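You operate a simulated robot arm through the tools that you are given. There is no shell and no other tool.

You run a simulated two-armed robot. Do the job below in one go: nothing can be reset, and whatever is moved stays where it is left.

## Task
Empty reservoir 1 into the small beaker and tidy the bench.
Fine: reservoir back in its place, puddle wiped up with the pink pad, pad back where it was, blue tip box shut.
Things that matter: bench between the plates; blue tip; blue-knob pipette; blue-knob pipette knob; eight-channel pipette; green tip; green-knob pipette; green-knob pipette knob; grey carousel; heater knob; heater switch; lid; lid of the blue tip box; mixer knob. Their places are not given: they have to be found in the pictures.

It is judged by the outcome, as a careful person would: the job done as asked, and still so three seconds after it is handed in. It fails if anything else is knocked over, pushed out of place, dropped, spilled or broken.

## Robot
Two 7-joint arms with fingered hands on one trunk that stands fixed in place. Base frame: the origin is at the foot of the trunk, x ahead of it, y to its left, z up; the work surface is at about z = 0.92. Units: m, degrees, N and s.
The left shoulder is at [0.124, 0.125, 1.198], the right one opposite. With the tool pointing down near the work surface each hand reaches from about 0.52 to 0.9 m from the base axis, measured 20 degrees to its own side. Payload 3.7 kg a hand.
The TCP of each hand is the grasp point between the finger pads, 0.025 m short of the fingertips. In the tool frame z runs along the fingers and y along their closing line. The gripper opens to 0.088 m. The gripper's body begins 0.029 m behind the TCP. The gripper is a hand of 5 fingers: y runs from the thumb to the fingers, the wrist lies at [-0.013, -0.097, -0.162] in the tool frame.
Orientation is that of the tool frame in the base frame, as [roll, pitch, yaw] about the fixed x, y, z axes, in that order (R = Rz(yaw) Ry(pitch) Rx(roll)). With the fingers straight down and the wrist toward the robot, the tool's x, y and z point along [0, 1, 0], [1, 0, 0] and [0, 0, -1] of the base frame.

## Interface
- The arms move only by the tool apply_moves. It takes "left_rows", "right_rows" or both (then of equal length, played together; a hand with none holds still); each is a list of rows, each an object of numbers (a shift or turn left out is 0): "dx", "dy", "dz": the shift along the tool's x, y, z in m; "rx", "ry", "rz": the turn, a rotation vector about the tool's x, y, z in degrees. In form: [{"dx": .., "dy": .., "dz": .., "rx": .., "ry": .., "rz": ..}, ...]. A call has 1 to 20 rows; each row shifts and turns the commanded pose from where the row before left it, along the tool's axes as they then stand. Rows are played at 5 a second. More than 0.05 m and 8.6 degrees between two rows, and nothing of the call is played. Where a pose cannot be reached the arm comes as near as it can. A force on the tool above 50 N (or 10 N above the force at the start of the call, whichever is more), or a blocked arm, ends the call early, and 0.2 s more pass. In this call time passes only in rows, and 0.2 s behind the last. The reply holds the time, the measured pose of the TCP, the force on the tool along the base axes, the opening and the grip force, in the units named above and with some noise, with the torque about the TCP (base axes, N m) and any sound that the robot's microphone picked up.
- Cameras (640 x 400 px; columns grow to the right, rows downward): "scene" is now at [0.1911, 0.0739, 1.3612]; the picture's right is [0.78, -0.63, 0.00], its down [-0.20, -0.25, -0.95] and it looks along [0.59, 0.74, -0.32] (base axes); focal length 214 px, centre (320, 200). "left" rides on the left gripper at [-0.059, -0.079, -0.105] in its tool frame; the picture's right is [-0.73, -0.32, 0.61], its down [0.62, -0.68, 0.38] and it looks along [0.29, 0.66, 0.70] (tool axes); focal length 234 px, centre (320, 200). "right" rides on the right gripper at [0.059, -0.079, -0.105] in its tool frame; the picture's right is [-0.73, 0.32, -0.61], its down [-0.62, -0.68, 0.38] and it looks along [-0.29, 0.66, 0.70] (tool axes); focal length 234 px, centre (320, 200).
- snapshot(camera): a new picture of that camera. No time passes.
- lift_body(by): slides the trunk up (or, below 0, down) by that many m; the arms and the scene camera ride with it, the base frame stays. It gives what a move gives, with no picture.
- curl_fingers(index, middle, ring, little, thumb_bend, thumb_turn, hand): sets how far each is bent, from 0 (flat) to 100 (curled in); at 30 the hand is open as for a grip, at 70 the pads meet at the TCP. One left out holds its place. A second passes; each finger stops where it meets its share of the squeeze, and holds until it gets a number again. It is the only way to open and close the hand. It gives what a move gives, with no picture; readings hold the bend of each and the force on index, middle, ring, little, thumb and palm. thumb_turn goes from beside the hand (0) to across from the fingers (100), as for a grip.
- aim_head(pan, tilt): turns the head with the scene camera to pan (to the left, within 80 degrees either way) and tilt (down, from -29 to 69), counted from straight ahead of the robot. It gives what a move gives.
- measure_at(camera, pixels): for up to 12 pixels [column, row] of the newest picture of that camera ("zoom" is the newest enlarged one), the place [x, y, z] in the base frame of the surface seen there, good to about 0.002 m. No time passes.
- enlarge(camera, box): a new picture of the part [left, top, right, bottom] of that camera's present view, enlarged. No time passes.
- hand_in(): hands the job in; it is judged then, once.

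Open the grippers and draw the arms clear of the work before you hand the job in, unless the task says otherwise.

The tools are called after "Emit:" as a command line: name --argument value ..., lists and objects as JSON in quotes. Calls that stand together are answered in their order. apply_moves: Moves the arms, as the interface text tells. Its arguments: {"type":"object","properties":{"left_rows":{"type":"array"},"right_rows":{"type":"array"}},"required":[]} The other tools are called the same way: lift_body (by) slides the trunk up or down; curl_fingers (index, middle, ring, little, thumb_bend, thumb_turn, hand) moves the fingers one by one; aim_head (pan, tilt) turns the head that bears the scene camera; snapshot (camera) takes a picture; measure_at (camera, pixels) gives the place of the surface under pixels of a picture; enlarge (camera, box) takes an enlarged picture of a part of a camera's view; hand_in () hands the job in.

At the start:

```text
time: 0.0
left_tool_pos: [0.3774, 0.4611, 1.299]
left_tcp_rot: [-180.0, 0.0, 89.9]
left_contact_force: [-0.7, 0.0, 0.7]
left_ft_torque: [-0.07, 0.0, 0.03]
left_width: 0.0878
left_gripper_force: 0.1
left_shape: jaw
left_bend: [30.0, 30.0, 30.0, 30.0, 30.0, 98.0]
left_finger forces: [0.0, 0.1, 0.1, 0.1, 0.0, 0.0]
right_tool_pos: [0.5961, 0.0274, 1.3025]
right_tcp_rot: [179.9, 0.0, 90.0]
right_contact_force: [0.0, -0.8, 0.2]
right_ft_torque: [0.04, 0.03, -0.03]
right_width: 0.0876
right_gripper_force: 0.0
right_shape: jaw
right_bend: [30.0, 30.0, 30.0, 30.0, 30.0, 98.0]
right_finger forces: [0.0, 0.0, 0.0, 0.0, 0.0, 0.0]
trunk travel left (down, up): [-0.218, 0.198]
head pan, tilt: [51.3, 18.9]
```

scene: 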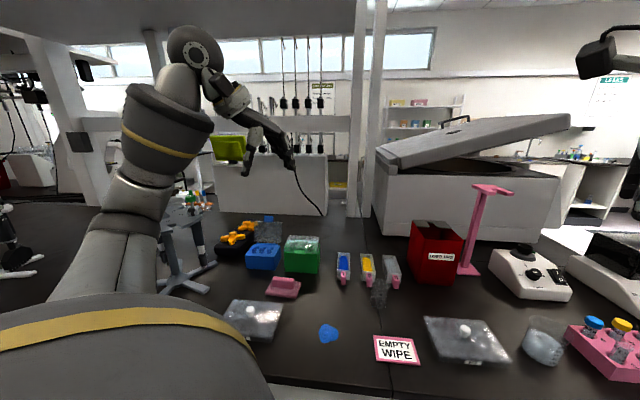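
right: 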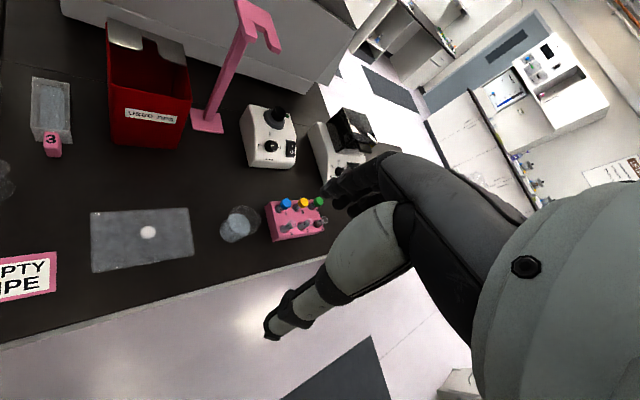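
left: 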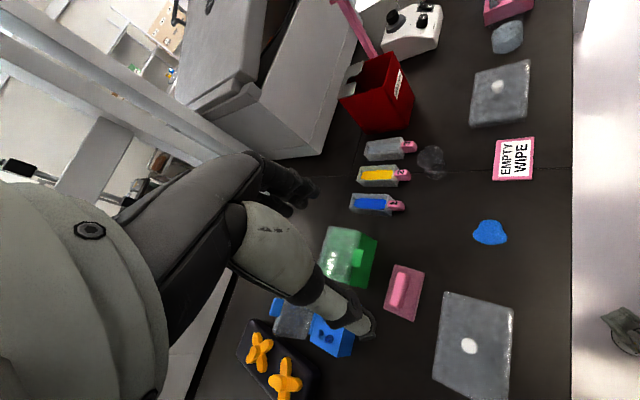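

I start by looking closer at the bench: the reservoirs (343-393, 265), the blue puddle (328,333), the pink pad (283,287), tip boxes (262,257 blue; 302,255 green).

Emit:
enlarge --camera "scene" --box '[200, 200, 420, 370]'

Emit:
enlarge --camera "left" --box '[220, 120, 540, 400]'

Emit:
enlarge --camera "scene" --box '[400, 220, 640, 390]'

```text
2.35 times, centred on (310, 285) of scene
```

zoom: 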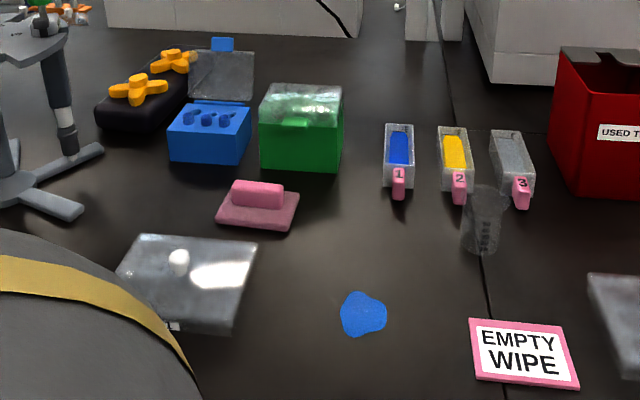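

```text
1.43 times, centred on (380, 260) of left
```

zoom: 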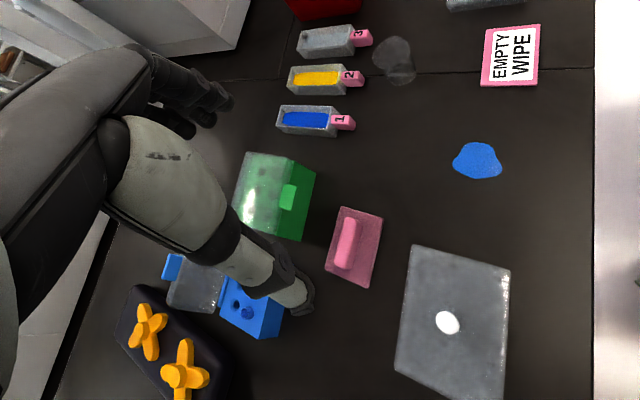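

```text
2.35 times, centred on (520, 305) of scene
```

zoom: 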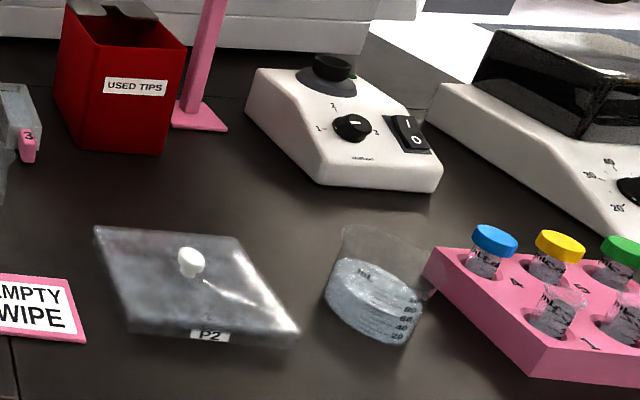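

The small beaker is at zoom (482,220) in front of reservoir 2/3; I take the scene zoom again and measure the key objects.

Emit:
enlarge --camera "scene" --box '[320, 230, 420, 310]'

```text
5.00 times, centred on (370, 270) of scene
```

zoom: 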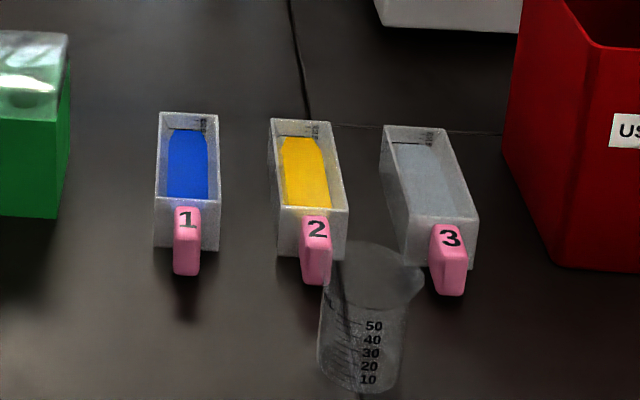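

The reservoir 1 has a pink handle at zoom (187,240), and the beaker rim is at zoom (372,265). I measure points on these.

Emit:
measure_at --camera "zoom" --pixels '[[160, 115], [217, 117], [157, 200], [218, 200], [187, 212], [187, 238], [187, 268], [158, 243], [217, 248], [187, 170], [174, 240], [200, 240]]'

Emit:
measure_at --camera "zoom" --pixels '[[328, 278], [421, 280], [372, 245], [372, 290], [360, 388], [320, 375], [398, 380], [272, 122], [330, 122], [280, 208], [346, 210], [317, 270]]'

Emit:
measure_at --camera "scene" --pixels '[[328, 333], [320, 327], [337, 330], [328, 342], [283, 282], [267, 291], [297, 295], [280, 277], [262, 257], [268, 231], [302, 255], [397, 349]]'

```text
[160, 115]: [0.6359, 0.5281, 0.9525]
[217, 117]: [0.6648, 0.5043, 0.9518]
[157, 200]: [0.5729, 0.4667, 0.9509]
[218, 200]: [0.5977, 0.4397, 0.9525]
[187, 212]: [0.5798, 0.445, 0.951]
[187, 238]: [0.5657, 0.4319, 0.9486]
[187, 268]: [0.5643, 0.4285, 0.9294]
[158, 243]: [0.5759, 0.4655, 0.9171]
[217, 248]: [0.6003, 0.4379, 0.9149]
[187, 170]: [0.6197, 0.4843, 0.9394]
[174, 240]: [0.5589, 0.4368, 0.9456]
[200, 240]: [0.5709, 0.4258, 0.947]
```

```text
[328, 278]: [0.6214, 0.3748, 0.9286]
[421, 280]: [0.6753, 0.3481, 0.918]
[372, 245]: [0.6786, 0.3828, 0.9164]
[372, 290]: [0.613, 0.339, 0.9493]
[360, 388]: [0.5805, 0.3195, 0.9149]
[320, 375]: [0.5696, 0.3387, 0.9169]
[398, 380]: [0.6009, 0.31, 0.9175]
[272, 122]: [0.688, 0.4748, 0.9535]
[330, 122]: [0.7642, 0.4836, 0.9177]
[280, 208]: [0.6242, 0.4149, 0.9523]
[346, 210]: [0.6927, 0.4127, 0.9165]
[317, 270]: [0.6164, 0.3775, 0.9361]
```

```text
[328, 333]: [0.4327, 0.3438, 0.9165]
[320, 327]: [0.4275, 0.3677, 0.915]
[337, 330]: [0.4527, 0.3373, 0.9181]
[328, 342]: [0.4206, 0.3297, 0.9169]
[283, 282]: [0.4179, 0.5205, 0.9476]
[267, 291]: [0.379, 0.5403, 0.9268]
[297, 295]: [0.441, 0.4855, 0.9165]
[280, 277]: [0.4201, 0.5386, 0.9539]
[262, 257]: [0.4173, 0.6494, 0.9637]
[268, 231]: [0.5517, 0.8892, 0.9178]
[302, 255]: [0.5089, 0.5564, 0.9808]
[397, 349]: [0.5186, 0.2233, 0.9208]
```

The bench surface is at z≈0.9165, reservoir 1 runs along about 45° with handle near (0.567,0.432). I look at enlarged views from the left camera for the shapes.

Emit:
enlarge --camera "left" --box '[340, 130, 460, 220]'

Emit:
enlarge --camera "scene" --box '[240, 205, 330, 305]'

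```text
4.44 times, centred on (400, 175) of left
```

zoom: 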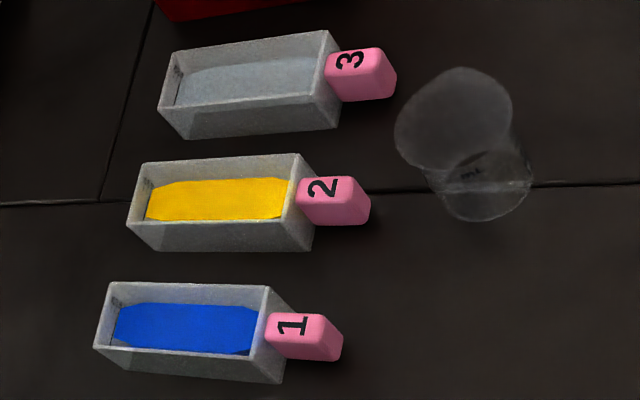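

```text
4.00 times, centred on (285, 255) of scene
```

zoom: 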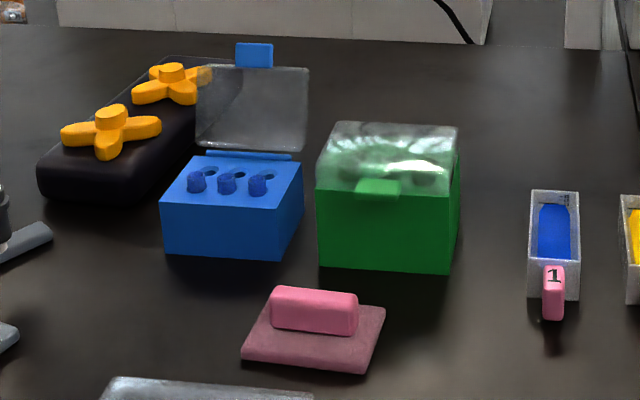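

The blue box lid stands open behind the box with its tab at zoom (254,55); I measure lid, box, pad and handle points.

Emit:
measure_at --camera "zoom" --pixels '[[254, 55], [240, 68], [270, 68], [198, 140], [305, 150], [203, 70], [307, 72], [250, 155], [165, 200], [280, 210], [190, 160], [300, 165]]'

Emit:
measure_at --camera "zoom" --pixels '[[168, 252], [278, 256], [318, 190], [455, 200], [322, 265], [445, 268], [335, 125], [455, 128], [378, 188], [288, 180], [225, 178], [250, 115]]'

Emit:
measure_at --camera "zoom" --pixels '[[243, 358], [364, 370], [268, 310], [384, 308], [275, 292], [355, 297], [270, 325], [355, 332], [315, 293], [315, 320], [553, 268], [553, 305]]'

```text
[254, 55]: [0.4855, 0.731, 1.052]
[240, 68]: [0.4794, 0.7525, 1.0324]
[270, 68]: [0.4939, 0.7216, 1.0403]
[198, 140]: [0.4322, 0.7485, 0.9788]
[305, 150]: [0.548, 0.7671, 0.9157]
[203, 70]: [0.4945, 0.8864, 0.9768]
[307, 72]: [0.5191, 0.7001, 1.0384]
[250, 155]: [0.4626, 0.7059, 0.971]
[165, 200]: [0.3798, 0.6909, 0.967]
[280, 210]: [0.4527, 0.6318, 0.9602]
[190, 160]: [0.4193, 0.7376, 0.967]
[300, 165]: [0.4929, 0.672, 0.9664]
```

```text
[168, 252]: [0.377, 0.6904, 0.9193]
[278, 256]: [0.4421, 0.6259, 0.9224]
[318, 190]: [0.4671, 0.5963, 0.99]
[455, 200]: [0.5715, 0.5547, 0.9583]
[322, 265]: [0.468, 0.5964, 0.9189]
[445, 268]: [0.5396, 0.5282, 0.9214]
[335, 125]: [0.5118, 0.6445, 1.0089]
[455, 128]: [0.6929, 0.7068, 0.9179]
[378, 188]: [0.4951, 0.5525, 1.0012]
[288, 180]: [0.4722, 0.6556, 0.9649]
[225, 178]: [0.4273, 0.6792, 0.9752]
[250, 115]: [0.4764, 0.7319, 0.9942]
```

```text
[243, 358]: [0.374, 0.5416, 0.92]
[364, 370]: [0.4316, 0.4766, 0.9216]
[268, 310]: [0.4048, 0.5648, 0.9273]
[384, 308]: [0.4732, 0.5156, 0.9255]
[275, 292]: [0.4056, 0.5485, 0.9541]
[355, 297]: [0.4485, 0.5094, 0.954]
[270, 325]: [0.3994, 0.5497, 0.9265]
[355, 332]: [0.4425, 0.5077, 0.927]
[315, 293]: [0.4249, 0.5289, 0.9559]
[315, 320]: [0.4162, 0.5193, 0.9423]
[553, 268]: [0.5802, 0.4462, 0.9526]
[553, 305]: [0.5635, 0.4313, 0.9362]
```

I look at how the left hand's own fingers appear in its camera, (180-390, 140-350), to understand the finger layout.

Emit:
enlarge --camera "left" --box '[140, 130, 400, 350]'

Emit:
enlarge --camera "scene" --box '[160, 20, 340, 220]'

```text
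1.82 times, centred on (270, 240) of left
```

zoom: 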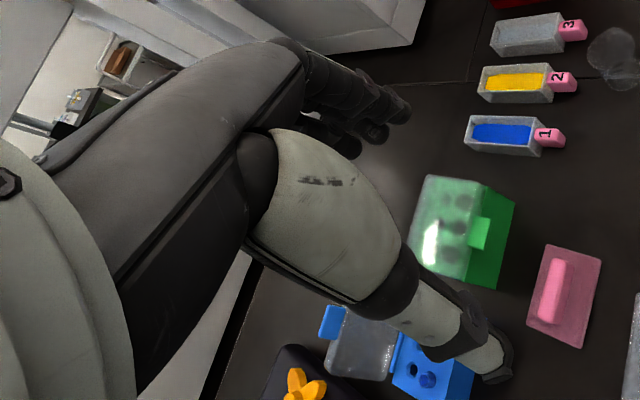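

```text
2.00 times, centred on (250, 120) of scene
```

zoom: 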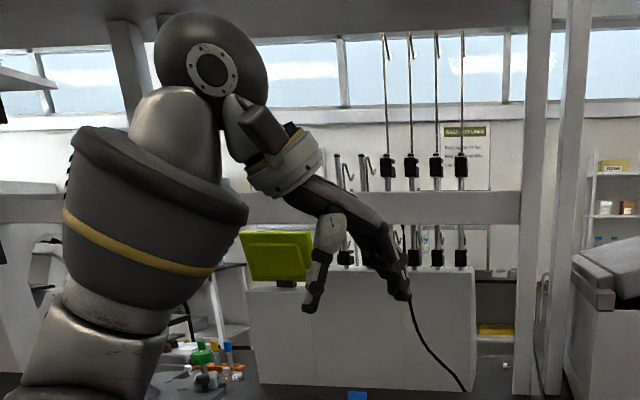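

The thumb sits on the −y side and the four fingers spread along tool x on the +y side. I first do a dry run: turn the left hand to yaw 45° (closing line across the reservoir) and move above reservoir 1 at a safe height to check reachability.

Emit:
apply_moves --left_rows '[{"rz": 7.5}, {"rz": 7.5}, {"rz": 7.5}, {"rz": 7.5}, {"rz": 7.5}, {"rz": 7.5}, {"dx": 0.0287, "dy": 0.0239, "dz": 0.0167}, {"dx": 0.0287, "dy": 0.0239, "dz": 0.0167}, {"dx": 0.0287, "dy": 0.0239, "dz": 0.0167}, {"dx": 0.0287, "dy": 0.0239, "dz": 0.0167}, {"dx": 0.0287, "dy": 0.0239, "dz": 0.0167}, {"dx": 0.0287, "dy": 0.0239, "dz": 0.0167}]'

```text
time: 2.6
left_tool_pos: [0.604, 0.4826, 1.1967]
left_tcp_rot: [-180.0, 0.0, 44.9]
left_contact_force: [-0.1, -1.0, 0.7]
left_ft_torque: [0.0, 0.0, 0.02]
left_width: 0.0875
left_gripper_force: 0.0
left_shape: jaw
left_bend: [30.0, 30.0, 30.0, 30.0, 30.0, 98.0]
left_finger forces: [0.0, 0.1, 0.0, 0.1, 0.0, 0.0]
right_tool_pos: [0.5989, 0.0279, 1.3003]
right_tcp_rot: [-179.8, 0.0, 90.0]
right_contact_force: [0.7, 1.2, 0.3]
right_ft_torque: [-0.02, -0.03, 0.0]
right_width: 0.0876
right_gripper_force: 0.1
right_shape: jaw
right_bend: [30.0, 30.0, 30.0, 30.0, 30.0, 98.0]
right_finger forces: [0.0, 0.0, 0.0, 0.1, 0.0, 0.0]
trunk travel left (down, up): [-0.218, 0.198]
head pan, tilt: [51.3, 18.9]
```

The pose was reached exactly. I look at the scene and the left camera from here.

Emit:
snapshot --camera "scene"

Emit:
snapshot --camera "left"

```text
taken
```

scene: 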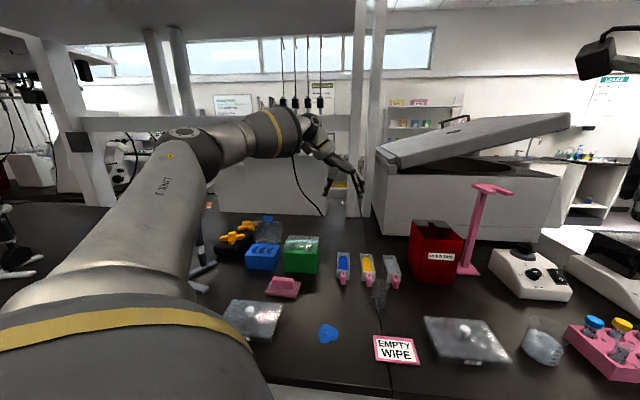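

```text
taken
```

left: 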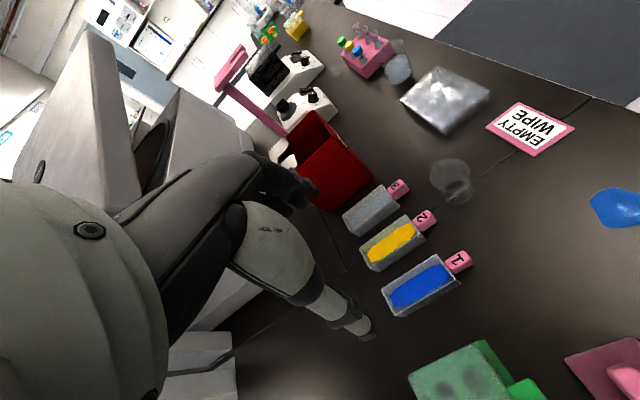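

I enlarge the reservoirs and beaker in the left view, around (430,230), and measure them.

Emit:
enlarge --camera "left" --box '[340, 140, 490, 330]'

```text
2.11 times, centred on (415, 235) of left
```

zoom: 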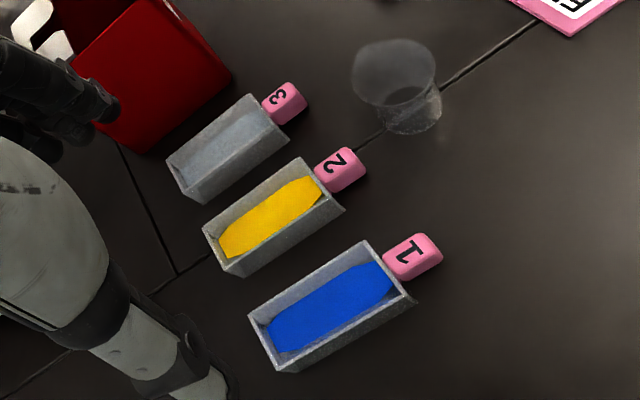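

Emit:
measure_at --camera "zoom" --pixels '[[249, 316], [370, 243], [280, 371], [412, 302], [382, 262], [400, 240], [435, 238], [438, 258], [398, 275], [410, 250], [325, 300], [390, 348]]'

Emit:
measure_at --camera "zoom" --pixels '[[355, 70], [435, 65], [395, 40], [390, 102], [400, 134], [440, 118], [383, 122], [437, 85], [375, 45], [420, 98], [203, 232], [330, 207]]'

```text
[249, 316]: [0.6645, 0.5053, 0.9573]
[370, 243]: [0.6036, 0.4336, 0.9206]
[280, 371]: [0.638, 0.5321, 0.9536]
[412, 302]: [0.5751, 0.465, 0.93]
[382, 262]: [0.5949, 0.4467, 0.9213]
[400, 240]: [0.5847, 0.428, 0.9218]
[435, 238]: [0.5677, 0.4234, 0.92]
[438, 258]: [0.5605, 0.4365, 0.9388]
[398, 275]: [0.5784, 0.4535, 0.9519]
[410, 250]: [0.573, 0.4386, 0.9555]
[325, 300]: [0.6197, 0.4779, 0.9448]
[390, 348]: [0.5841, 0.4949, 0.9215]
```

```text
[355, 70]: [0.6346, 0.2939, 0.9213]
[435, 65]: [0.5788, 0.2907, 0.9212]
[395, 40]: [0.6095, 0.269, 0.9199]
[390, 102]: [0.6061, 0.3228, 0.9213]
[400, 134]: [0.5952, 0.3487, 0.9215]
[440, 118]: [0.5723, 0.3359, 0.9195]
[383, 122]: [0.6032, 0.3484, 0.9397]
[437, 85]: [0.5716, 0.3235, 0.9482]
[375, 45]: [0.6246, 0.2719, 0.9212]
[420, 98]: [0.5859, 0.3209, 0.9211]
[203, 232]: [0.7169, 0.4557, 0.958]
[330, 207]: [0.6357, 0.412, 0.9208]
```

Beaker: base centre ≈(0.593,0.330), rim z≈0.977, rim radius ≈0.024. Reservoir 1 body centre ≈(0.619,0.4855), 0.093 × 0.038, axis 45.6°. I measure points on the hand itself in the left view to learn the thumb's and fingers' clearance.

Emit:
measure_at --camera "left" --pixels '[[250, 215], [285, 250], [300, 225], [320, 300], [345, 318], [368, 335], [275, 300], [330, 322], [270, 165], [300, 185], [312, 202], [285, 200]]'

```text
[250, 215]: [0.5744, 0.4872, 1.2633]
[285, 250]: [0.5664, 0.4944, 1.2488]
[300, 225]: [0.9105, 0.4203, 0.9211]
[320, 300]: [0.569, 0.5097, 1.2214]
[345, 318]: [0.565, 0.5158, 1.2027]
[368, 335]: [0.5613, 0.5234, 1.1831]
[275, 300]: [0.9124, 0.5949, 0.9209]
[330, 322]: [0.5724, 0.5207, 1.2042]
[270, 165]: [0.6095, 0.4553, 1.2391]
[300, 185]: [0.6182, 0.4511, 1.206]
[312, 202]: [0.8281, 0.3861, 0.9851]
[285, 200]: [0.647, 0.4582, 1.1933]
```

Converted to the tool frame, the open thumb tip's outer side is near y=−0.059, the index side near x≈−0.013. I look at the hand from the scene camera to see the four fingers' layout.

Emit:
enlarge --camera "scene" --box '[290, 105, 390, 215]'

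```text
3.64 times, centred on (340, 160) of scene
```

zoom: 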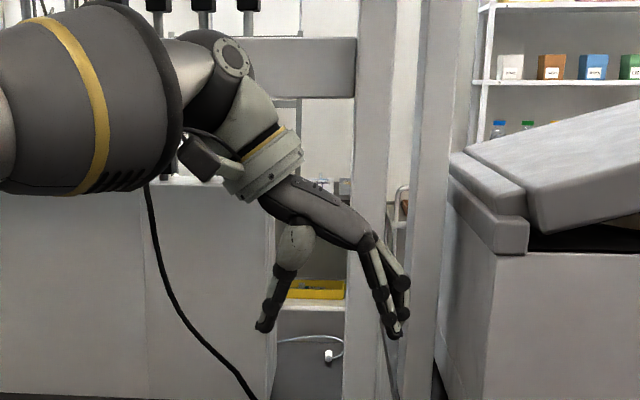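

Emit:
measure_at --camera "zoom" --pixels '[[392, 332], [398, 325], [403, 290], [380, 290], [370, 240], [263, 326], [270, 300], [290, 245], [330, 215], [375, 300], [388, 270], [270, 180]]'

```text
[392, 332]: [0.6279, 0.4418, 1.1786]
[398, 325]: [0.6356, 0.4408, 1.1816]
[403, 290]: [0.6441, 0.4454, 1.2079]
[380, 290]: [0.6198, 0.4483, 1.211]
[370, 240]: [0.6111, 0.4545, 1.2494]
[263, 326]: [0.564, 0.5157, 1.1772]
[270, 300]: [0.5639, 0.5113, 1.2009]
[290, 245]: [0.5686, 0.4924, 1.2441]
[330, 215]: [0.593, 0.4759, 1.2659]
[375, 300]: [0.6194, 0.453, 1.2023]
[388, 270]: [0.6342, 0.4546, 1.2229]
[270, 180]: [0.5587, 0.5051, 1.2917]
```

Emit:
enlarge --camera "left" --box '[220, 130, 330, 230]'

```text
4.00 times, centred on (275, 180) of left
```

zoom: 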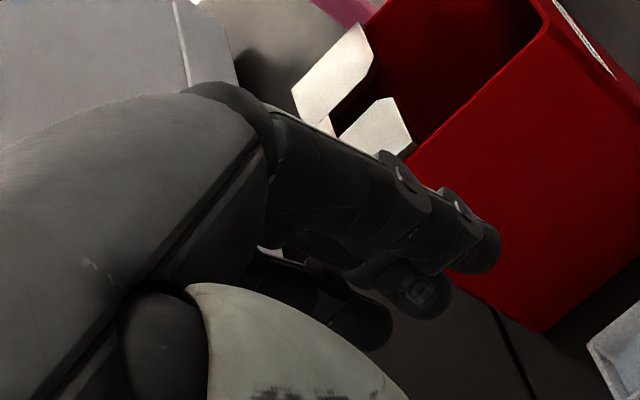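

Emit:
measure_at --camera "zoom" --pixels '[[488, 245], [470, 220], [420, 290], [365, 325], [400, 190], [440, 225], [440, 310], [380, 340], [310, 290], [330, 220], [400, 275], [345, 300]]'

```text
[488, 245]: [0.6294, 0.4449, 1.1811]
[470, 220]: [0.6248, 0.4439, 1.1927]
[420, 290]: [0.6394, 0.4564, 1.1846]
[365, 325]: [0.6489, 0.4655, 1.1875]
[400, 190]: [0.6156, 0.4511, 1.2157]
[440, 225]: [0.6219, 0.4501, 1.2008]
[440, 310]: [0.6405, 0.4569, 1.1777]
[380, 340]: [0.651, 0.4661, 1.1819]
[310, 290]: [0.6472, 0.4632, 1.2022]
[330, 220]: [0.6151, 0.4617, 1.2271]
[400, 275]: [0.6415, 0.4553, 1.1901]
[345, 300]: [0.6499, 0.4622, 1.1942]
```

The index and middle fingers bracket tool x≈0, opposite the thumb, so a pinch across the reservoir body is feasible. Next in the dry run (empty hand, high up) I swing to yaw 135° next to the beaker, the position from which I would pour.

Emit:
apply_moves --left_rows '[{"rz": -7.5}, {"rz": -7.5}, {"rz": -7.5}, {"rz": -7.5}, {"rz": -7.5}, {"rz": -7.5}, {"rz": -7.5}, {"rz": -7.5}, {"rz": -7.5}, {"rz": -7.5}, {"rz": -7.5}, {"rz": -7.5}, {"dx": -0.0323, "dy": -0.0231, "dz": 0.0094}, {"dx": -0.0323, "dy": -0.0231, "dz": 0.0094}, {"dx": -0.0323, "dy": -0.0231, "dz": 0.0094}, {"dx": -0.0323, "dy": -0.0231, "dz": 0.0094}, {"dx": -0.0323, "dy": -0.0231, "dz": 0.0094}]'

```text
time: 6.2
left_tool_pos: [0.6352, 0.2861, 1.1522]
left_tcp_rot: [-180.0, 0.0, 135.0]
left_contact_force: [0.4, 0.2, -0.1]
left_ft_torque: [0.03, 0.0, 0.02]
left_width: 0.0877
left_gripper_force: 0.0
left_shape: jaw
left_bend: [30.0, 30.0, 30.0, 30.0, 30.0, 98.0]
left_finger forces: [0.0, 0.0, 0.0, 0.0, 0.0, 0.1]
right_tool_pos: [0.5978, 0.0268, 1.3023]
right_tcp_rot: [-179.9, -0.1, 90.0]
right_contact_force: [0.5, 0.3, 0.7]
right_ft_torque: [0.03, 0.0, 0.0]
right_width: 0.0873
right_gripper_force: 0.2
right_shape: jaw
right_bend: [30.0, 30.0, 30.0, 30.0, 30.0, 98.0]
right_finger forces: [0.0, 0.1, 0.0, 0.0, 0.1, 0.1]
trunk travel left (down, up): [-0.218, 0.198]
head pan, tilt: [51.3, 18.9]
```

Reached exactly. Now the dry tilt: 14 rows of −7.5° about tool y, pivoting about where the pouring lip would be.

Emit:
apply_moves --left_rows '[{"dx": -0.00045, "dz": -0.0081, "ry": -7.5}, {"dx": -0.00045, "dz": -0.0081, "ry": -7.5}, {"dx": -0.00045, "dz": -0.0081, "ry": -7.5}, {"dx": -0.00045, "dz": -0.0081, "ry": -7.5}, {"dx": -0.00045, "dz": -0.0081, "ry": -7.5}, {"dx": -0.00045, "dz": -0.0081, "ry": -7.5}, {"dx": -0.00045, "dz": -0.0081, "ry": -7.5}, {"dx": -0.00045, "dz": -0.0081, "ry": -7.5}, {"dx": -0.00045, "dz": -0.0081, "ry": -7.5}, {"dx": -0.00045, "dz": -0.0081, "ry": -7.5}, {"dx": -0.00045, "dz": -0.0081, "ry": -7.5}, {"dx": -0.00045, "dz": -0.0081, "ry": -7.5}, {"dx": -0.00045, "dz": -0.0081, "ry": -7.5}, {"dx": -0.00045, "dz": -0.0081, "ry": -7.5}]'

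Emit:
snapshot --camera "scene"

```text
time: 9.2
left_tool_pos: [0.5843, 0.3345, 1.2217]
left_tcp_rot: [-0.2, 74.8, -45.2]
left_contact_force: [0.6, -0.9, -0.3]
left_ft_torque: [0.04, 0.02, 0.01]
left_width: 0.0876
left_gripper_force: 0.1
left_shape: jaw
left_bend: [30.0, 30.0, 30.0, 30.0, 30.0, 98.0]
left_finger forces: [0.0, 0.0, 0.0, 0.0, 0.0, 0.1]
right_tool_pos: [0.5973, 0.0278, 1.3028]
right_tcp_rot: [-179.9, 0.0, 90.0]
right_contact_force: [0.3, -1.1, -0.4]
right_ft_torque: [0.01, -0.02, 0.02]
right_width: 0.0876
right_gripper_force: 0.1
right_shape: jaw
right_bend: [30.0, 30.0, 30.0, 30.0, 30.0, 98.0]
right_finger forces: [0.0, 0.0, 0.0, 0.0, 0.0, 0.0]
trunk travel left (down, up): [-0.218, 0.198]
head pan, tilt: [51.3, 18.9]
```

```text
taken
```

scene: 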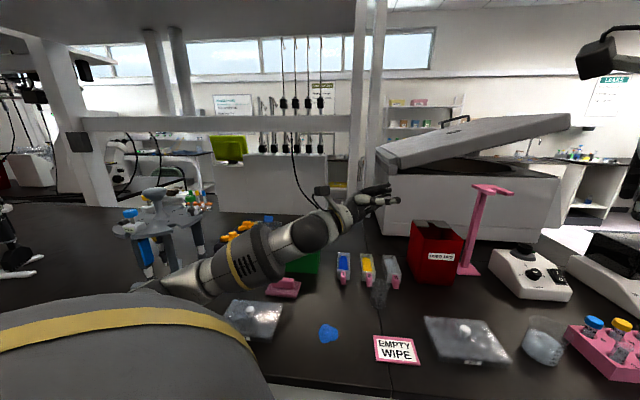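

The tilt is reachable. The elbow hangs low over the bench near (190,285), so I measure forearm heights to check clearance for the real, lower pour.

Emit:
measure_at --camera "scene" --pixels '[[175, 292], [200, 295], [230, 290], [260, 280], [290, 262], [315, 245], [190, 275], [150, 285], [345, 225], [245, 270], [225, 298], [160, 300]]'

```text
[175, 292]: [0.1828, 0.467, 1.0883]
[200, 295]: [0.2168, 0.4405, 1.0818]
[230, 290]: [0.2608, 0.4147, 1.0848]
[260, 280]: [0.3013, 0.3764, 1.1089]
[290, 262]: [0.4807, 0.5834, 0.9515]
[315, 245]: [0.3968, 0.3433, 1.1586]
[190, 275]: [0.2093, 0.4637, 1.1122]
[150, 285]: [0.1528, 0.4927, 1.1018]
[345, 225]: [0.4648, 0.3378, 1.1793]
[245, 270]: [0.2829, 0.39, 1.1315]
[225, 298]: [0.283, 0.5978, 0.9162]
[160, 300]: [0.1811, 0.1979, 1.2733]
```

The elbow bottom would drop close to the bench at the real pour height, so I raise the trunk by 0.19 m and repeat the pose at the true height to see where the elbow goes.

Emit:
lift_body --by 0.19

Emit:
apply_moves --left_rows '[{"dx": 0.0374, "dz": -0.01003}, {"dx": 0.0374, "dz": -0.01003}, {"dx": 0.0374, "dz": -0.01003}, {"dx": 0.0374, "dz": -0.01003}, {"dx": 0.0374, "dz": -0.01003}, {"dx": 0.0374, "dz": -0.01003}]'

Emit:
snapshot --camera "scene"

```text
time: 11.3
left_tool_pos: [0.5834, 0.3367, 1.4112]
left_tcp_rot: [0.1, 75.1, -45.0]
left_contact_force: [0.4, 0.8, -0.6]
left_ft_torque: [0.03, -0.03, -0.01]
left_width: 0.0877
left_gripper_force: 0.1
left_shape: jaw
left_bend: [30.0, 30.0, 30.0, 30.0, 30.0, 98.0]
left_finger forces: [0.1, 0.0, 0.0, 0.0, 0.0, 0.1]
right_tool_pos: [0.5969, 0.0269, 1.4926]
right_tcp_rot: [179.9, 0.0, 90.0]
right_contact_force: [0.0, -0.6, 0.6]
right_ft_torque: [0.0, -0.03, -0.04]
right_width: 0.0876
right_gripper_force: 0.1
right_shape: jaw
right_bend: [30.0, 30.0, 30.0, 30.0, 30.0, 98.0]
right_finger forces: [0.1, 0.1, 0.0, 0.1, 0.1, 0.1]
trunk travel left (down, up): [-0.408, 0.008]
head pan, tilt: [51.3, 18.9]
```

```text
time: 12.7
left_tool_pos: [0.5836, 0.339, 1.1804]
left_tcp_rot: [-0.4, 75.0, -45.5]
left_contact_force: [-0.8, 0.3, 0.2]
left_ft_torque: [0.0, -0.02, 0.02]
left_width: 0.0879
left_gripper_force: 0.2
left_shape: jaw
left_bend: [30.0, 30.0, 30.0, 30.0, 30.0, 98.0]
left_finger forces: [0.0, 0.0, 0.0, 0.0, 0.0, 0.0]
right_tool_pos: [0.5978, 0.0275, 1.4916]
right_tcp_rot: [-179.9, 0.1, 89.9]
right_contact_force: [0.1, 0.9, -0.3]
right_ft_torque: [-0.05, 0.0, -0.02]
right_width: 0.0876
right_gripper_force: 0.0
right_shape: jaw
right_bend: [30.0, 30.0, 30.0, 30.0, 30.0, 98.0]
right_finger forces: [0.1, 0.0, 0.1, 0.1, 0.0, 0.1]
trunk travel left (down, up): [-0.408, 0.008]
head pan, tilt: [51.3, 18.9]
```

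```text
taken
```

scene: 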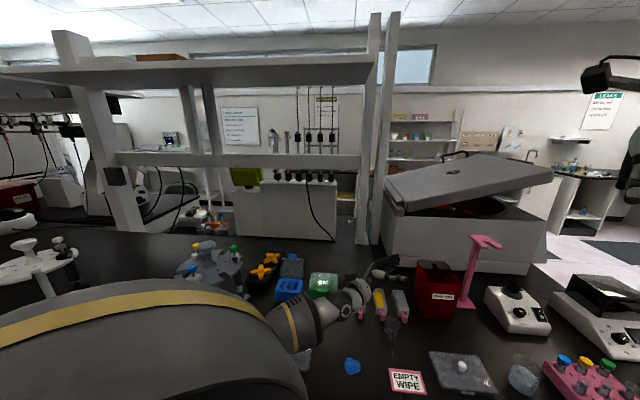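

The lift worked; I measure the forearm and upper-arm heights again, at (290,325) and around.

Emit:
aim_head --pan 51.3 --tilt 35

Emit:
snapshot --camera "scene"

```text
time: 13.5
left_tool_pos: [0.5844, 0.3383, 1.1811]
left_tcp_rot: [-0.1, 75.0, -45.0]
left_contact_force: [0.5, 0.4, 0.4]
left_ft_torque: [0.03, 0.0, 0.01]
left_width: 0.0877
left_gripper_force: 0.0
left_shape: jaw
left_bend: [30.0, 30.0, 30.0, 30.0, 30.0, 98.0]
left_finger forces: [0.0, 0.0, 0.1, 0.0, 0.1, 0.0]
right_tool_pos: [0.5966, 0.0283, 1.493]
right_tcp_rot: [179.9, 0.0, 90.0]
right_contact_force: [0.1, -0.1, 0.0]
right_ft_torque: [-0.01, 0.01, 0.0]
right_width: 0.0877
right_gripper_force: 0.0
right_shape: jaw
right_bend: [30.0, 30.0, 30.0, 30.0, 30.0, 98.0]
right_finger forces: [0.0, 0.0, 0.0, 0.0, 0.0, 0.0]
trunk travel left (down, up): [-0.408, 0.008]
head pan, tilt: [51.3, 35.0]
```

```text
taken
```

scene: 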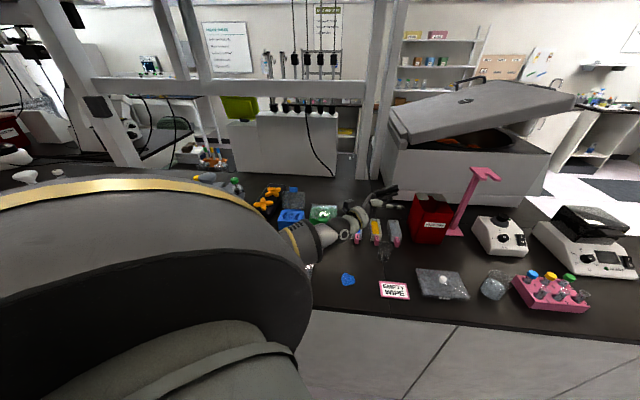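

Emit:
measure_at --camera "scene" --pixels '[[285, 238], [295, 252], [305, 258], [320, 248], [290, 245], [330, 235], [345, 225], [365, 210], [298, 225], [310, 262], [308, 270], [260, 300]]'

Emit:
snapshot --camera "right"

```text
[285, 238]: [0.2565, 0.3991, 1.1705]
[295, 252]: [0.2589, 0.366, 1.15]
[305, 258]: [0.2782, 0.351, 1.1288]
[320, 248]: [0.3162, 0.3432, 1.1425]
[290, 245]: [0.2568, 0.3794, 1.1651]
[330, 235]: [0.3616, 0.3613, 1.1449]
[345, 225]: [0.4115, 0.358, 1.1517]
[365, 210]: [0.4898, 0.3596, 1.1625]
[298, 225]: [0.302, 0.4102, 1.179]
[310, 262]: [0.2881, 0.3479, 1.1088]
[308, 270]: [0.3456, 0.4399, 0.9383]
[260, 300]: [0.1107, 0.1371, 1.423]
```

```text
taken
```

right: 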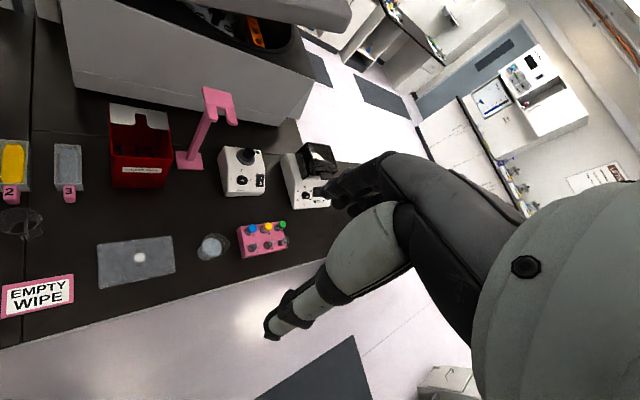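

The forearm is at about z 1.11–1.17 near (0.28,0.36). To watch the elbow and the pour from the side, I turn the right hand (high up, free air) so its camera looks over the left part of the bench.

Emit:
apply_moves --right_rows '[{"rz": -7.5}, {"rz": -7.5}, {"rz": -7.5}, {"rz": -7.5}, {"rz": -7.5}, {"rz": -7.5}, {"rz": -7.5}, {"rz": -7.5}, {"rz": -7.5}, {"rz": -7.5}]'

Emit:
snapshot --camera "right"

```text
time: 15.7
left_tool_pos: [0.5828, 0.3386, 1.1808]
left_tcp_rot: [0.0, 75.0, -45.1]
left_contact_force: [-0.3, -0.4, 0.4]
left_ft_torque: [-0.01, -0.02, 0.01]
left_width: 0.0877
left_gripper_force: 0.0
left_shape: jaw
left_bend: [30.0, 30.0, 30.0, 30.0, 30.0, 98.0]
left_finger forces: [0.1, 0.0, 0.0, 0.0, 0.1, 0.0]
right_tool_pos: [0.5967, 0.0279, 1.4917]
right_tcp_rot: [-180.0, 0.0, 135.0]
right_contact_force: [0.6, 0.2, -0.5]
right_ft_torque: [-0.03, 0.0, -0.02]
right_width: 0.0877
right_gripper_force: 0.2
right_shape: jaw
right_bend: [30.0, 30.0, 30.0, 30.0, 30.0, 98.0]
right_finger forces: [0.0, 0.1, 0.0, 0.0, 0.0, 0.0]
right hand out of reach, approached as far as the arm can: row 7, 8, 9, 10
trunk travel left (down, up): [-0.408, 0.008]
head pan, tilt: [51.3, 35.0]
```

```text
taken
```

right: 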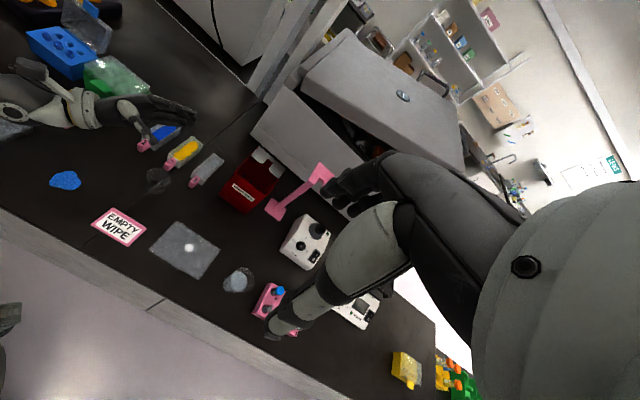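

The right hand stopped at yaw 135°, with its view too far right. I tilt it about its y axis by 45° so its camera looks left.

Emit:
apply_moves --right_rows '[{"ry": 7.5}, {"ry": 7.5}, {"ry": 7.5}, {"ry": 7.5}, {"ry": 7.5}, {"ry": 7.5}]'

Emit:
snapshot --camera "right"

```text
time: 17.1
left_tool_pos: [0.5842, 0.3382, 1.1815]
left_tcp_rot: [-0.1, 75.0, -45.2]
left_contact_force: [0.1, -0.6, 0.1]
left_ft_torque: [0.02, -0.01, 0.0]
left_width: 0.0876
left_gripper_force: 0.1
left_shape: jaw
left_bend: [30.0, 30.0, 30.0, 30.0, 30.0, 98.0]
left_finger forces: [0.0, 0.0, 0.0, 0.0, 0.0, 0.1]
right_tool_pos: [0.5968, 0.0271, 1.4907]
right_tcp_rot: [-179.8, -45.1, 134.8]
right_contact_force: [-0.3, 0.4, 0.4]
right_ft_torque: [-0.01, -0.05, 0.01]
right_width: 0.0876
right_gripper_force: 0.0
right_shape: jaw
right_bend: [30.0, 30.0, 30.0, 30.0, 30.0, 98.0]
right_finger forces: [0.0, 0.0, 0.0, 0.0, 0.0, 0.0]
trunk travel left (down, up): [-0.408, 0.008]
head pan, tilt: [51.3, 35.0]
```

```text
taken
```

right: 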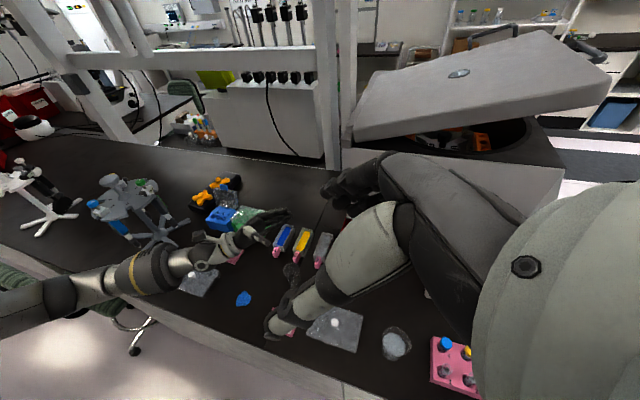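

This gives a fine side view: the elbow at (50,300) is off the bench, the forearm crosses above the edge. I lower to the real pour height (TCP ≈1.10) and look again.

Emit:
apply_moves --left_rows '[{"dx": 0.0193, "dz": -0.0052}, {"dx": 0.0193, "dz": -0.0052}, {"dx": 0.0193, "dz": -0.0052}, {"dx": 0.0193, "dz": -0.0052}]'

Emit:
snapshot --camera "right"

```text
time: 18.1
left_tool_pos: [0.5837, 0.3369, 1.0989]
left_tcp_rot: [-0.1, 75.0, -45.2]
left_contact_force: [0.0, -0.1, -0.9]
left_ft_torque: [0.02, 0.0, 0.02]
left_width: 0.0876
left_gripper_force: 0.1
left_shape: jaw
left_bend: [30.0, 30.0, 30.0, 30.0, 30.0, 98.0]
left_finger forces: [0.0, 0.0, 0.1, 0.1, 0.0, 0.0]
right_tool_pos: [0.5958, 0.0264, 1.4928]
right_tcp_rot: [-179.8, -45.0, 134.8]
right_contact_force: [-0.7, -0.2, 0.0]
right_ft_torque: [0.02, -0.02, -0.01]
right_width: 0.0874
right_gripper_force: 0.0
right_shape: jaw
right_bend: [30.0, 30.0, 30.0, 30.0, 30.0, 98.0]
right_finger forces: [0.0, 0.0, 0.0, 0.0, 0.1, 0.0]
trunk travel left (down, up): [-0.408, 0.008]
head pan, tilt: [51.3, 35.0]
```

```text
taken
```

right: 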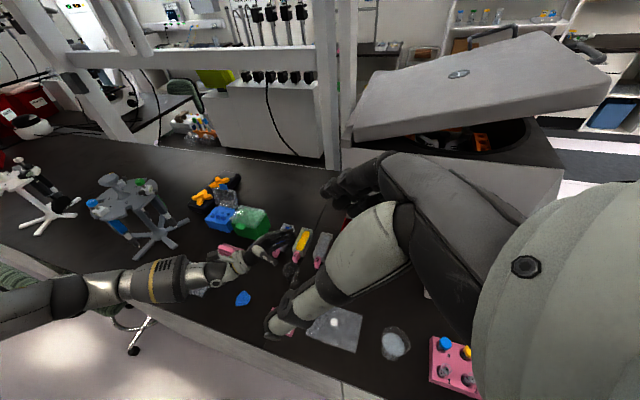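

Pose reached with no contact. I enlarge the forearm/hand region and measure the lower edge of the forearm and the plate under it.

Emit:
enlarge --camera "right" --box '[60, 190, 320, 350]'

Emit:
measure_at --camera "right" --pixels '[[170, 298], [150, 302], [100, 305], [185, 290], [205, 285], [200, 292], [120, 300], [225, 275], [60, 310], [198, 296], [270, 250], [140, 300]]'

```text
2.46 times, centred on (190, 270) of right
```

zoom: 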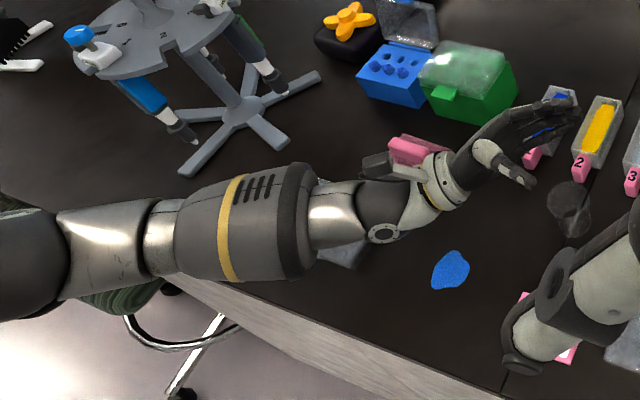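

```text
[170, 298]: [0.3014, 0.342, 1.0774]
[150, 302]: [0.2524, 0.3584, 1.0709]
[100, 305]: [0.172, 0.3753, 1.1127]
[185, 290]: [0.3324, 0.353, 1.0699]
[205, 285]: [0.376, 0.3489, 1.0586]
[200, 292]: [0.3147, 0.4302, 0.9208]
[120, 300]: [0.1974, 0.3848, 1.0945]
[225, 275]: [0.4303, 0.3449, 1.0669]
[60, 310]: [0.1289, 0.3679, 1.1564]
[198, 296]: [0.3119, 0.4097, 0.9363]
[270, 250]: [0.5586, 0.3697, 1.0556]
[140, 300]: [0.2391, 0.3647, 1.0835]
```

Clearance is good: forearm bottom ≥1.05, plate ≤0.94. I go back: rise 0.12, untilt, then swing to yaw 45° toward the reservoir.

Emit:
apply_moves --left_rows '[{"dx": -0.0386, "dz": 0.0104}, {"dx": -0.0386, "dz": 0.0104}, {"dx": -0.0386, "dz": 0.0104}, {"dx": 0.0015, "dz": 0.00796, "ry": 7.5}, {"dx": 0.0015, "dz": 0.00796, "ry": 7.5}, {"dx": 0.0015, "dz": 0.00796, "ry": 7.5}, {"dx": 0.0015, "dz": 0.00796, "ry": 7.5}, {"dx": 0.0015, "dz": 0.00796, "ry": 7.5}, {"dx": 0.0015, "dz": 0.00796, "ry": 7.5}, {"dx": 0.0015, "dz": 0.00796, "ry": 7.5}, {"dx": 0.0015, "dz": 0.00796, "ry": 7.5}, {"dx": 0.0015, "dz": 0.00796, "ry": 7.5}, {"dx": 0.0015, "dz": 0.00796, "ry": 7.5}, {"dx": 0.0015, "dz": 0.00796, "ry": 7.5}, {"dx": 0.0015, "dz": 0.00796, "ry": 7.5}, {"dx": 0.0015, "dz": 0.00796, "ry": 7.5}, {"dx": 0.0015, "dz": 0.00796, "ry": 7.5}]'

```text
time: 21.7
left_tool_pos: [0.6338, 0.2867, 1.1505]
left_tcp_rot: [180.0, -0.1, 134.9]
left_contact_force: [-0.2, -0.5, -0.2]
left_ft_torque: [-0.01, -0.01, -0.02]
left_width: 0.0877
left_gripper_force: 0.1
left_shape: jaw
left_bend: [30.0, 30.0, 30.0, 30.0, 30.0, 98.0]
left_finger forces: [0.1, 0.0, 0.0, 0.0, 0.1, 0.0]
right_tool_pos: [0.5969, 0.026, 1.4921]
right_tcp_rot: [-179.9, -45.1, 135.0]
right_contact_force: [-1.1, 0.1, 0.4]
right_ft_torque: [0.03, 0.02, -0.01]
right_width: 0.0874
right_gripper_force: 0.0
right_shape: jaw
right_bend: [30.0, 30.0, 30.0, 30.0, 30.0, 98.0]
right_finger forces: [0.0, 0.0, 0.1, 0.0, 0.1, 0.1]
trunk travel left (down, up): [-0.408, 0.008]
head pan, tilt: [51.3, 35.0]
```

Now I move over reservoir 1 at z≈1.15 and turn back to yaw 45°.

Emit:
apply_moves --left_rows '[{"dx": 0.0303, "dy": 0.0229}, {"dx": 0.0303, "dy": 0.0229}, {"dx": 0.0303, "dy": 0.0229}, {"dx": 0.0303, "dy": 0.0229}, {"dx": 0.0303, "dy": 0.0229}, {"rz": 7.5}, {"rz": 7.5}, {"rz": 7.5}, {"rz": 7.5}, {"rz": 7.5}, {"rz": 7.5}, {"rz": 7.5}, {"rz": 7.5}, {"rz": 7.5}, {"rz": 7.5}, {"rz": 7.5}, {"rz": 7.5}]'

Emit:
snapshot --camera "left"

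Emit:
snapshot --camera "right"

```text
time: 25.3
left_tool_pos: [0.6083, 0.4741, 1.151]
left_tcp_rot: [-179.9, 0.0, 44.8]
left_contact_force: [0.2, -0.4, 0.1]
left_ft_torque: [0.01, -0.01, 0.01]
left_width: 0.0878
left_gripper_force: 0.1
left_shape: jaw
left_bend: [30.0, 30.0, 30.0, 30.0, 30.0, 98.0]
left_finger forces: [0.1, 0.1, 0.0, 0.0, 0.0, 0.0]
right_tool_pos: [0.5962, 0.0272, 1.4912]
right_tcp_rot: [179.9, -45.1, 135.1]
right_contact_force: [0.4, -0.3, -0.5]
right_ft_torque: [-0.04, 0.02, 0.01]
right_width: 0.088
right_gripper_force: 0.1
right_shape: jaw
right_bend: [30.0, 30.0, 30.0, 30.0, 30.0, 98.0]
right_finger forces: [0.0, 0.0, 0.1, 0.0, 0.1, 0.0]
trunk travel left (down, up): [-0.408, 0.008]
head pan, tilt: [51.3, 35.0]
```

```text
taken
```

left: 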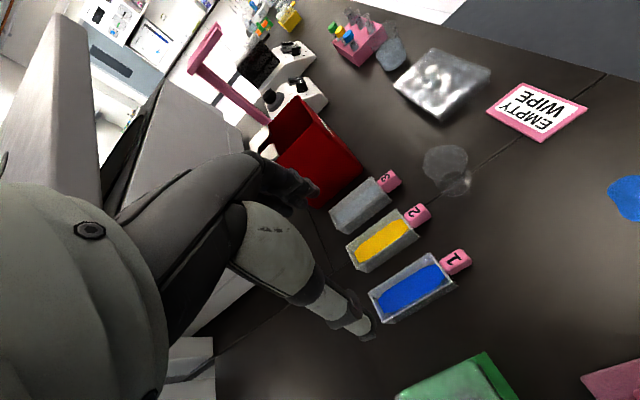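

```text
taken
```

right: 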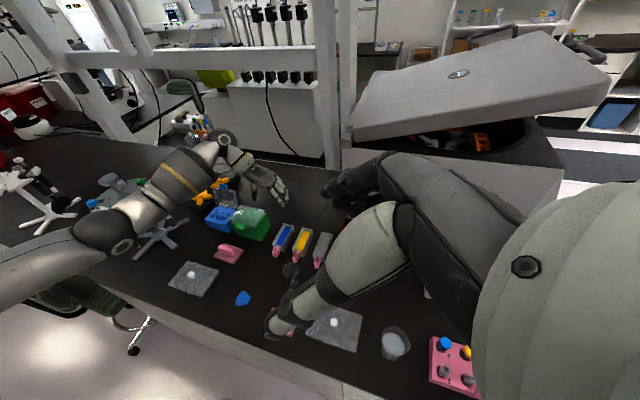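

The reservoir 1 in the left view is at (410,288). The forearm passes near the pipette carousel (130,210 in the right view); I check heights there before descending.

Emit:
enlarge --camera "right" --box '[60, 120, 320, 290]'

Emit:
measure_at --camera "right" --pixels '[[110, 180], [95, 203], [125, 205], [150, 245], [170, 235], [155, 222], [185, 200], [205, 180], [205, 195], [120, 245], [215, 190], [235, 165]]'

```text
2.35 times, centred on (190, 205) of right
```

zoom: 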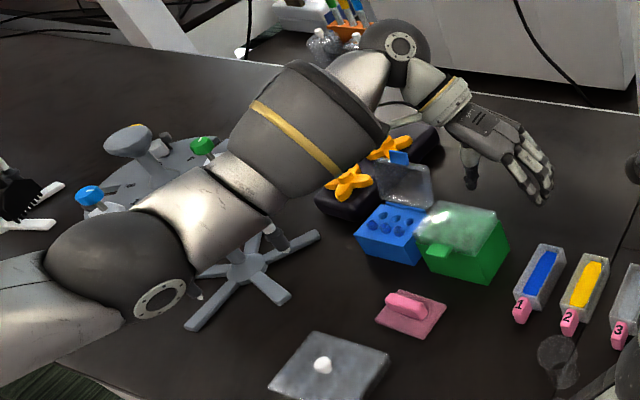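

```text
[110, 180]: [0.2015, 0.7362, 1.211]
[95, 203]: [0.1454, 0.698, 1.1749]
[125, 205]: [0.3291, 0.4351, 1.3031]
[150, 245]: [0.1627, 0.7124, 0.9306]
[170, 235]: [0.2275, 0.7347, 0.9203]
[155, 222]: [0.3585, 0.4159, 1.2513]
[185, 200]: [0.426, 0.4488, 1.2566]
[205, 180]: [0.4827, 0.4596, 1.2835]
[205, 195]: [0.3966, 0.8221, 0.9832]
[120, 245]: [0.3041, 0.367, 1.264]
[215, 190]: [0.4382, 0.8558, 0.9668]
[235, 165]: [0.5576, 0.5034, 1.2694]
```

The forearm is well away from the carousel (0.19,0.72) in plan. I refine reservoir 1's position from the left camera.

Emit:
enlarge --camera "left" --box '[350, 220, 490, 330]'

```text
3.64 times, centred on (420, 275) of left
```

zoom: 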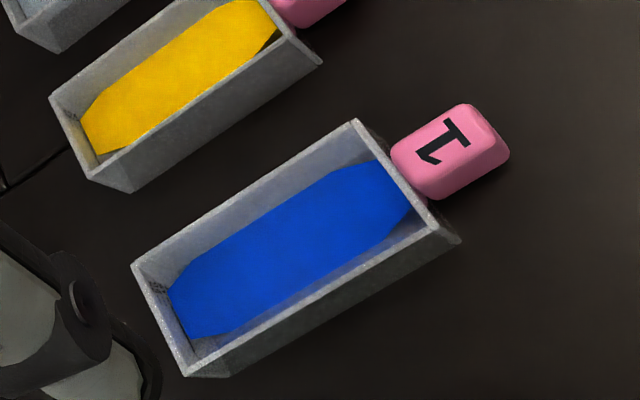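

Emit:
measure_at --camera "zoom" --pixels '[[134, 266], [187, 374], [355, 122], [440, 230], [425, 190], [160, 320], [260, 330], [250, 185], [290, 250], [490, 130], [450, 195], [405, 145]]'

```text
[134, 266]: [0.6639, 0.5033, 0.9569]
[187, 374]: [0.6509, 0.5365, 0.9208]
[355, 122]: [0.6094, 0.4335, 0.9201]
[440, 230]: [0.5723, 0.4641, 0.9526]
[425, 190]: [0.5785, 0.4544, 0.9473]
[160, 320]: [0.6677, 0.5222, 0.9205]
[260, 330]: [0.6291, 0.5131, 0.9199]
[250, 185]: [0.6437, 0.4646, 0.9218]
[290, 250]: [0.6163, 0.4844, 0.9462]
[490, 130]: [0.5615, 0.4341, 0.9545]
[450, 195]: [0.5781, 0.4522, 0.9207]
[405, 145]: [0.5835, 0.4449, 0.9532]
```

Centre confirmed ≈(0.618,0.484), TCP is aligned. Reservoir 2's side is only ≈0.053 from reservoir 1's centreline, so I pre-close the fingers to 42 to narrow the hand before descending.

Emit:
curl_fingers --hand "left" --index 42 --middle 42 --ring 42 --little 42 --thumb_bend 42

Emit:
enlarge --camera "left" --box '[220, 130, 490, 340]'

Emit:
enlarge --camera "right" --box '[200, 130, 340, 270]'

```text
time: 26.3
left_tool_pos: [0.6091, 0.4748, 1.1505]
left_tcp_rot: [179.9, 0.0, 45.0]
left_contact_force: [-0.5, 0.4, 0.2]
left_ft_torque: [-0.01, 0.0, 0.0]
left_width: 0.0598
left_gripper_force: 0.1
left_shape: fingers
left_bend: [42.0, 42.0, 42.0, 42.0, 42.0, 98.0]
left_finger forces: [0.0, 0.1, 0.0, 0.1, 0.0, 0.0]
right_tool_pos: [0.5966, 0.0273, 1.4923]
right_tcp_rot: [-179.9, -45.0, 134.9]
right_contact_force: [1.1, 0.3, 0.5]
right_ft_torque: [-0.01, 0.03, -0.01]
right_width: 0.0874
right_gripper_force: 0.0
right_shape: jaw
right_bend: [30.0, 30.0, 30.0, 30.0, 30.0, 98.0]
right_finger forces: [0.0, 0.0, 0.1, 0.0, 0.1, 0.0]
trunk travel left (down, up): [-0.408, 0.008]
head pan, tilt: [51.3, 35.0]
```

```text
1.90 times, centred on (355, 235) of left
```

zoom: 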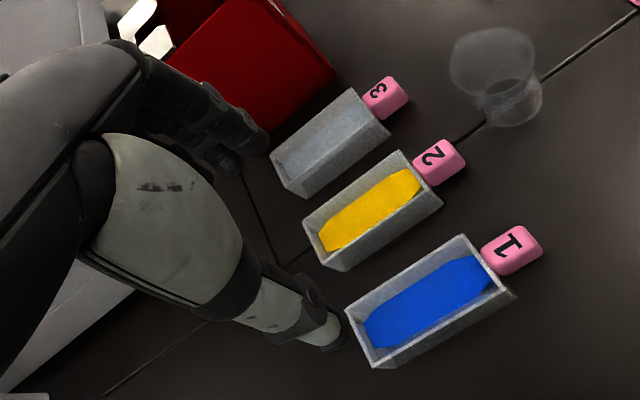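

```text
2.86 times, centred on (270, 200) of right
```

zoom: 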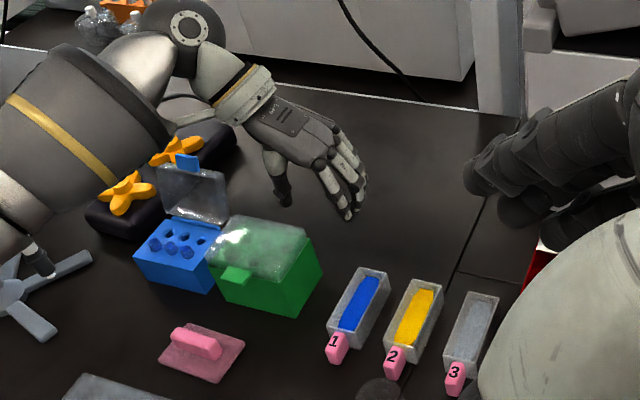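

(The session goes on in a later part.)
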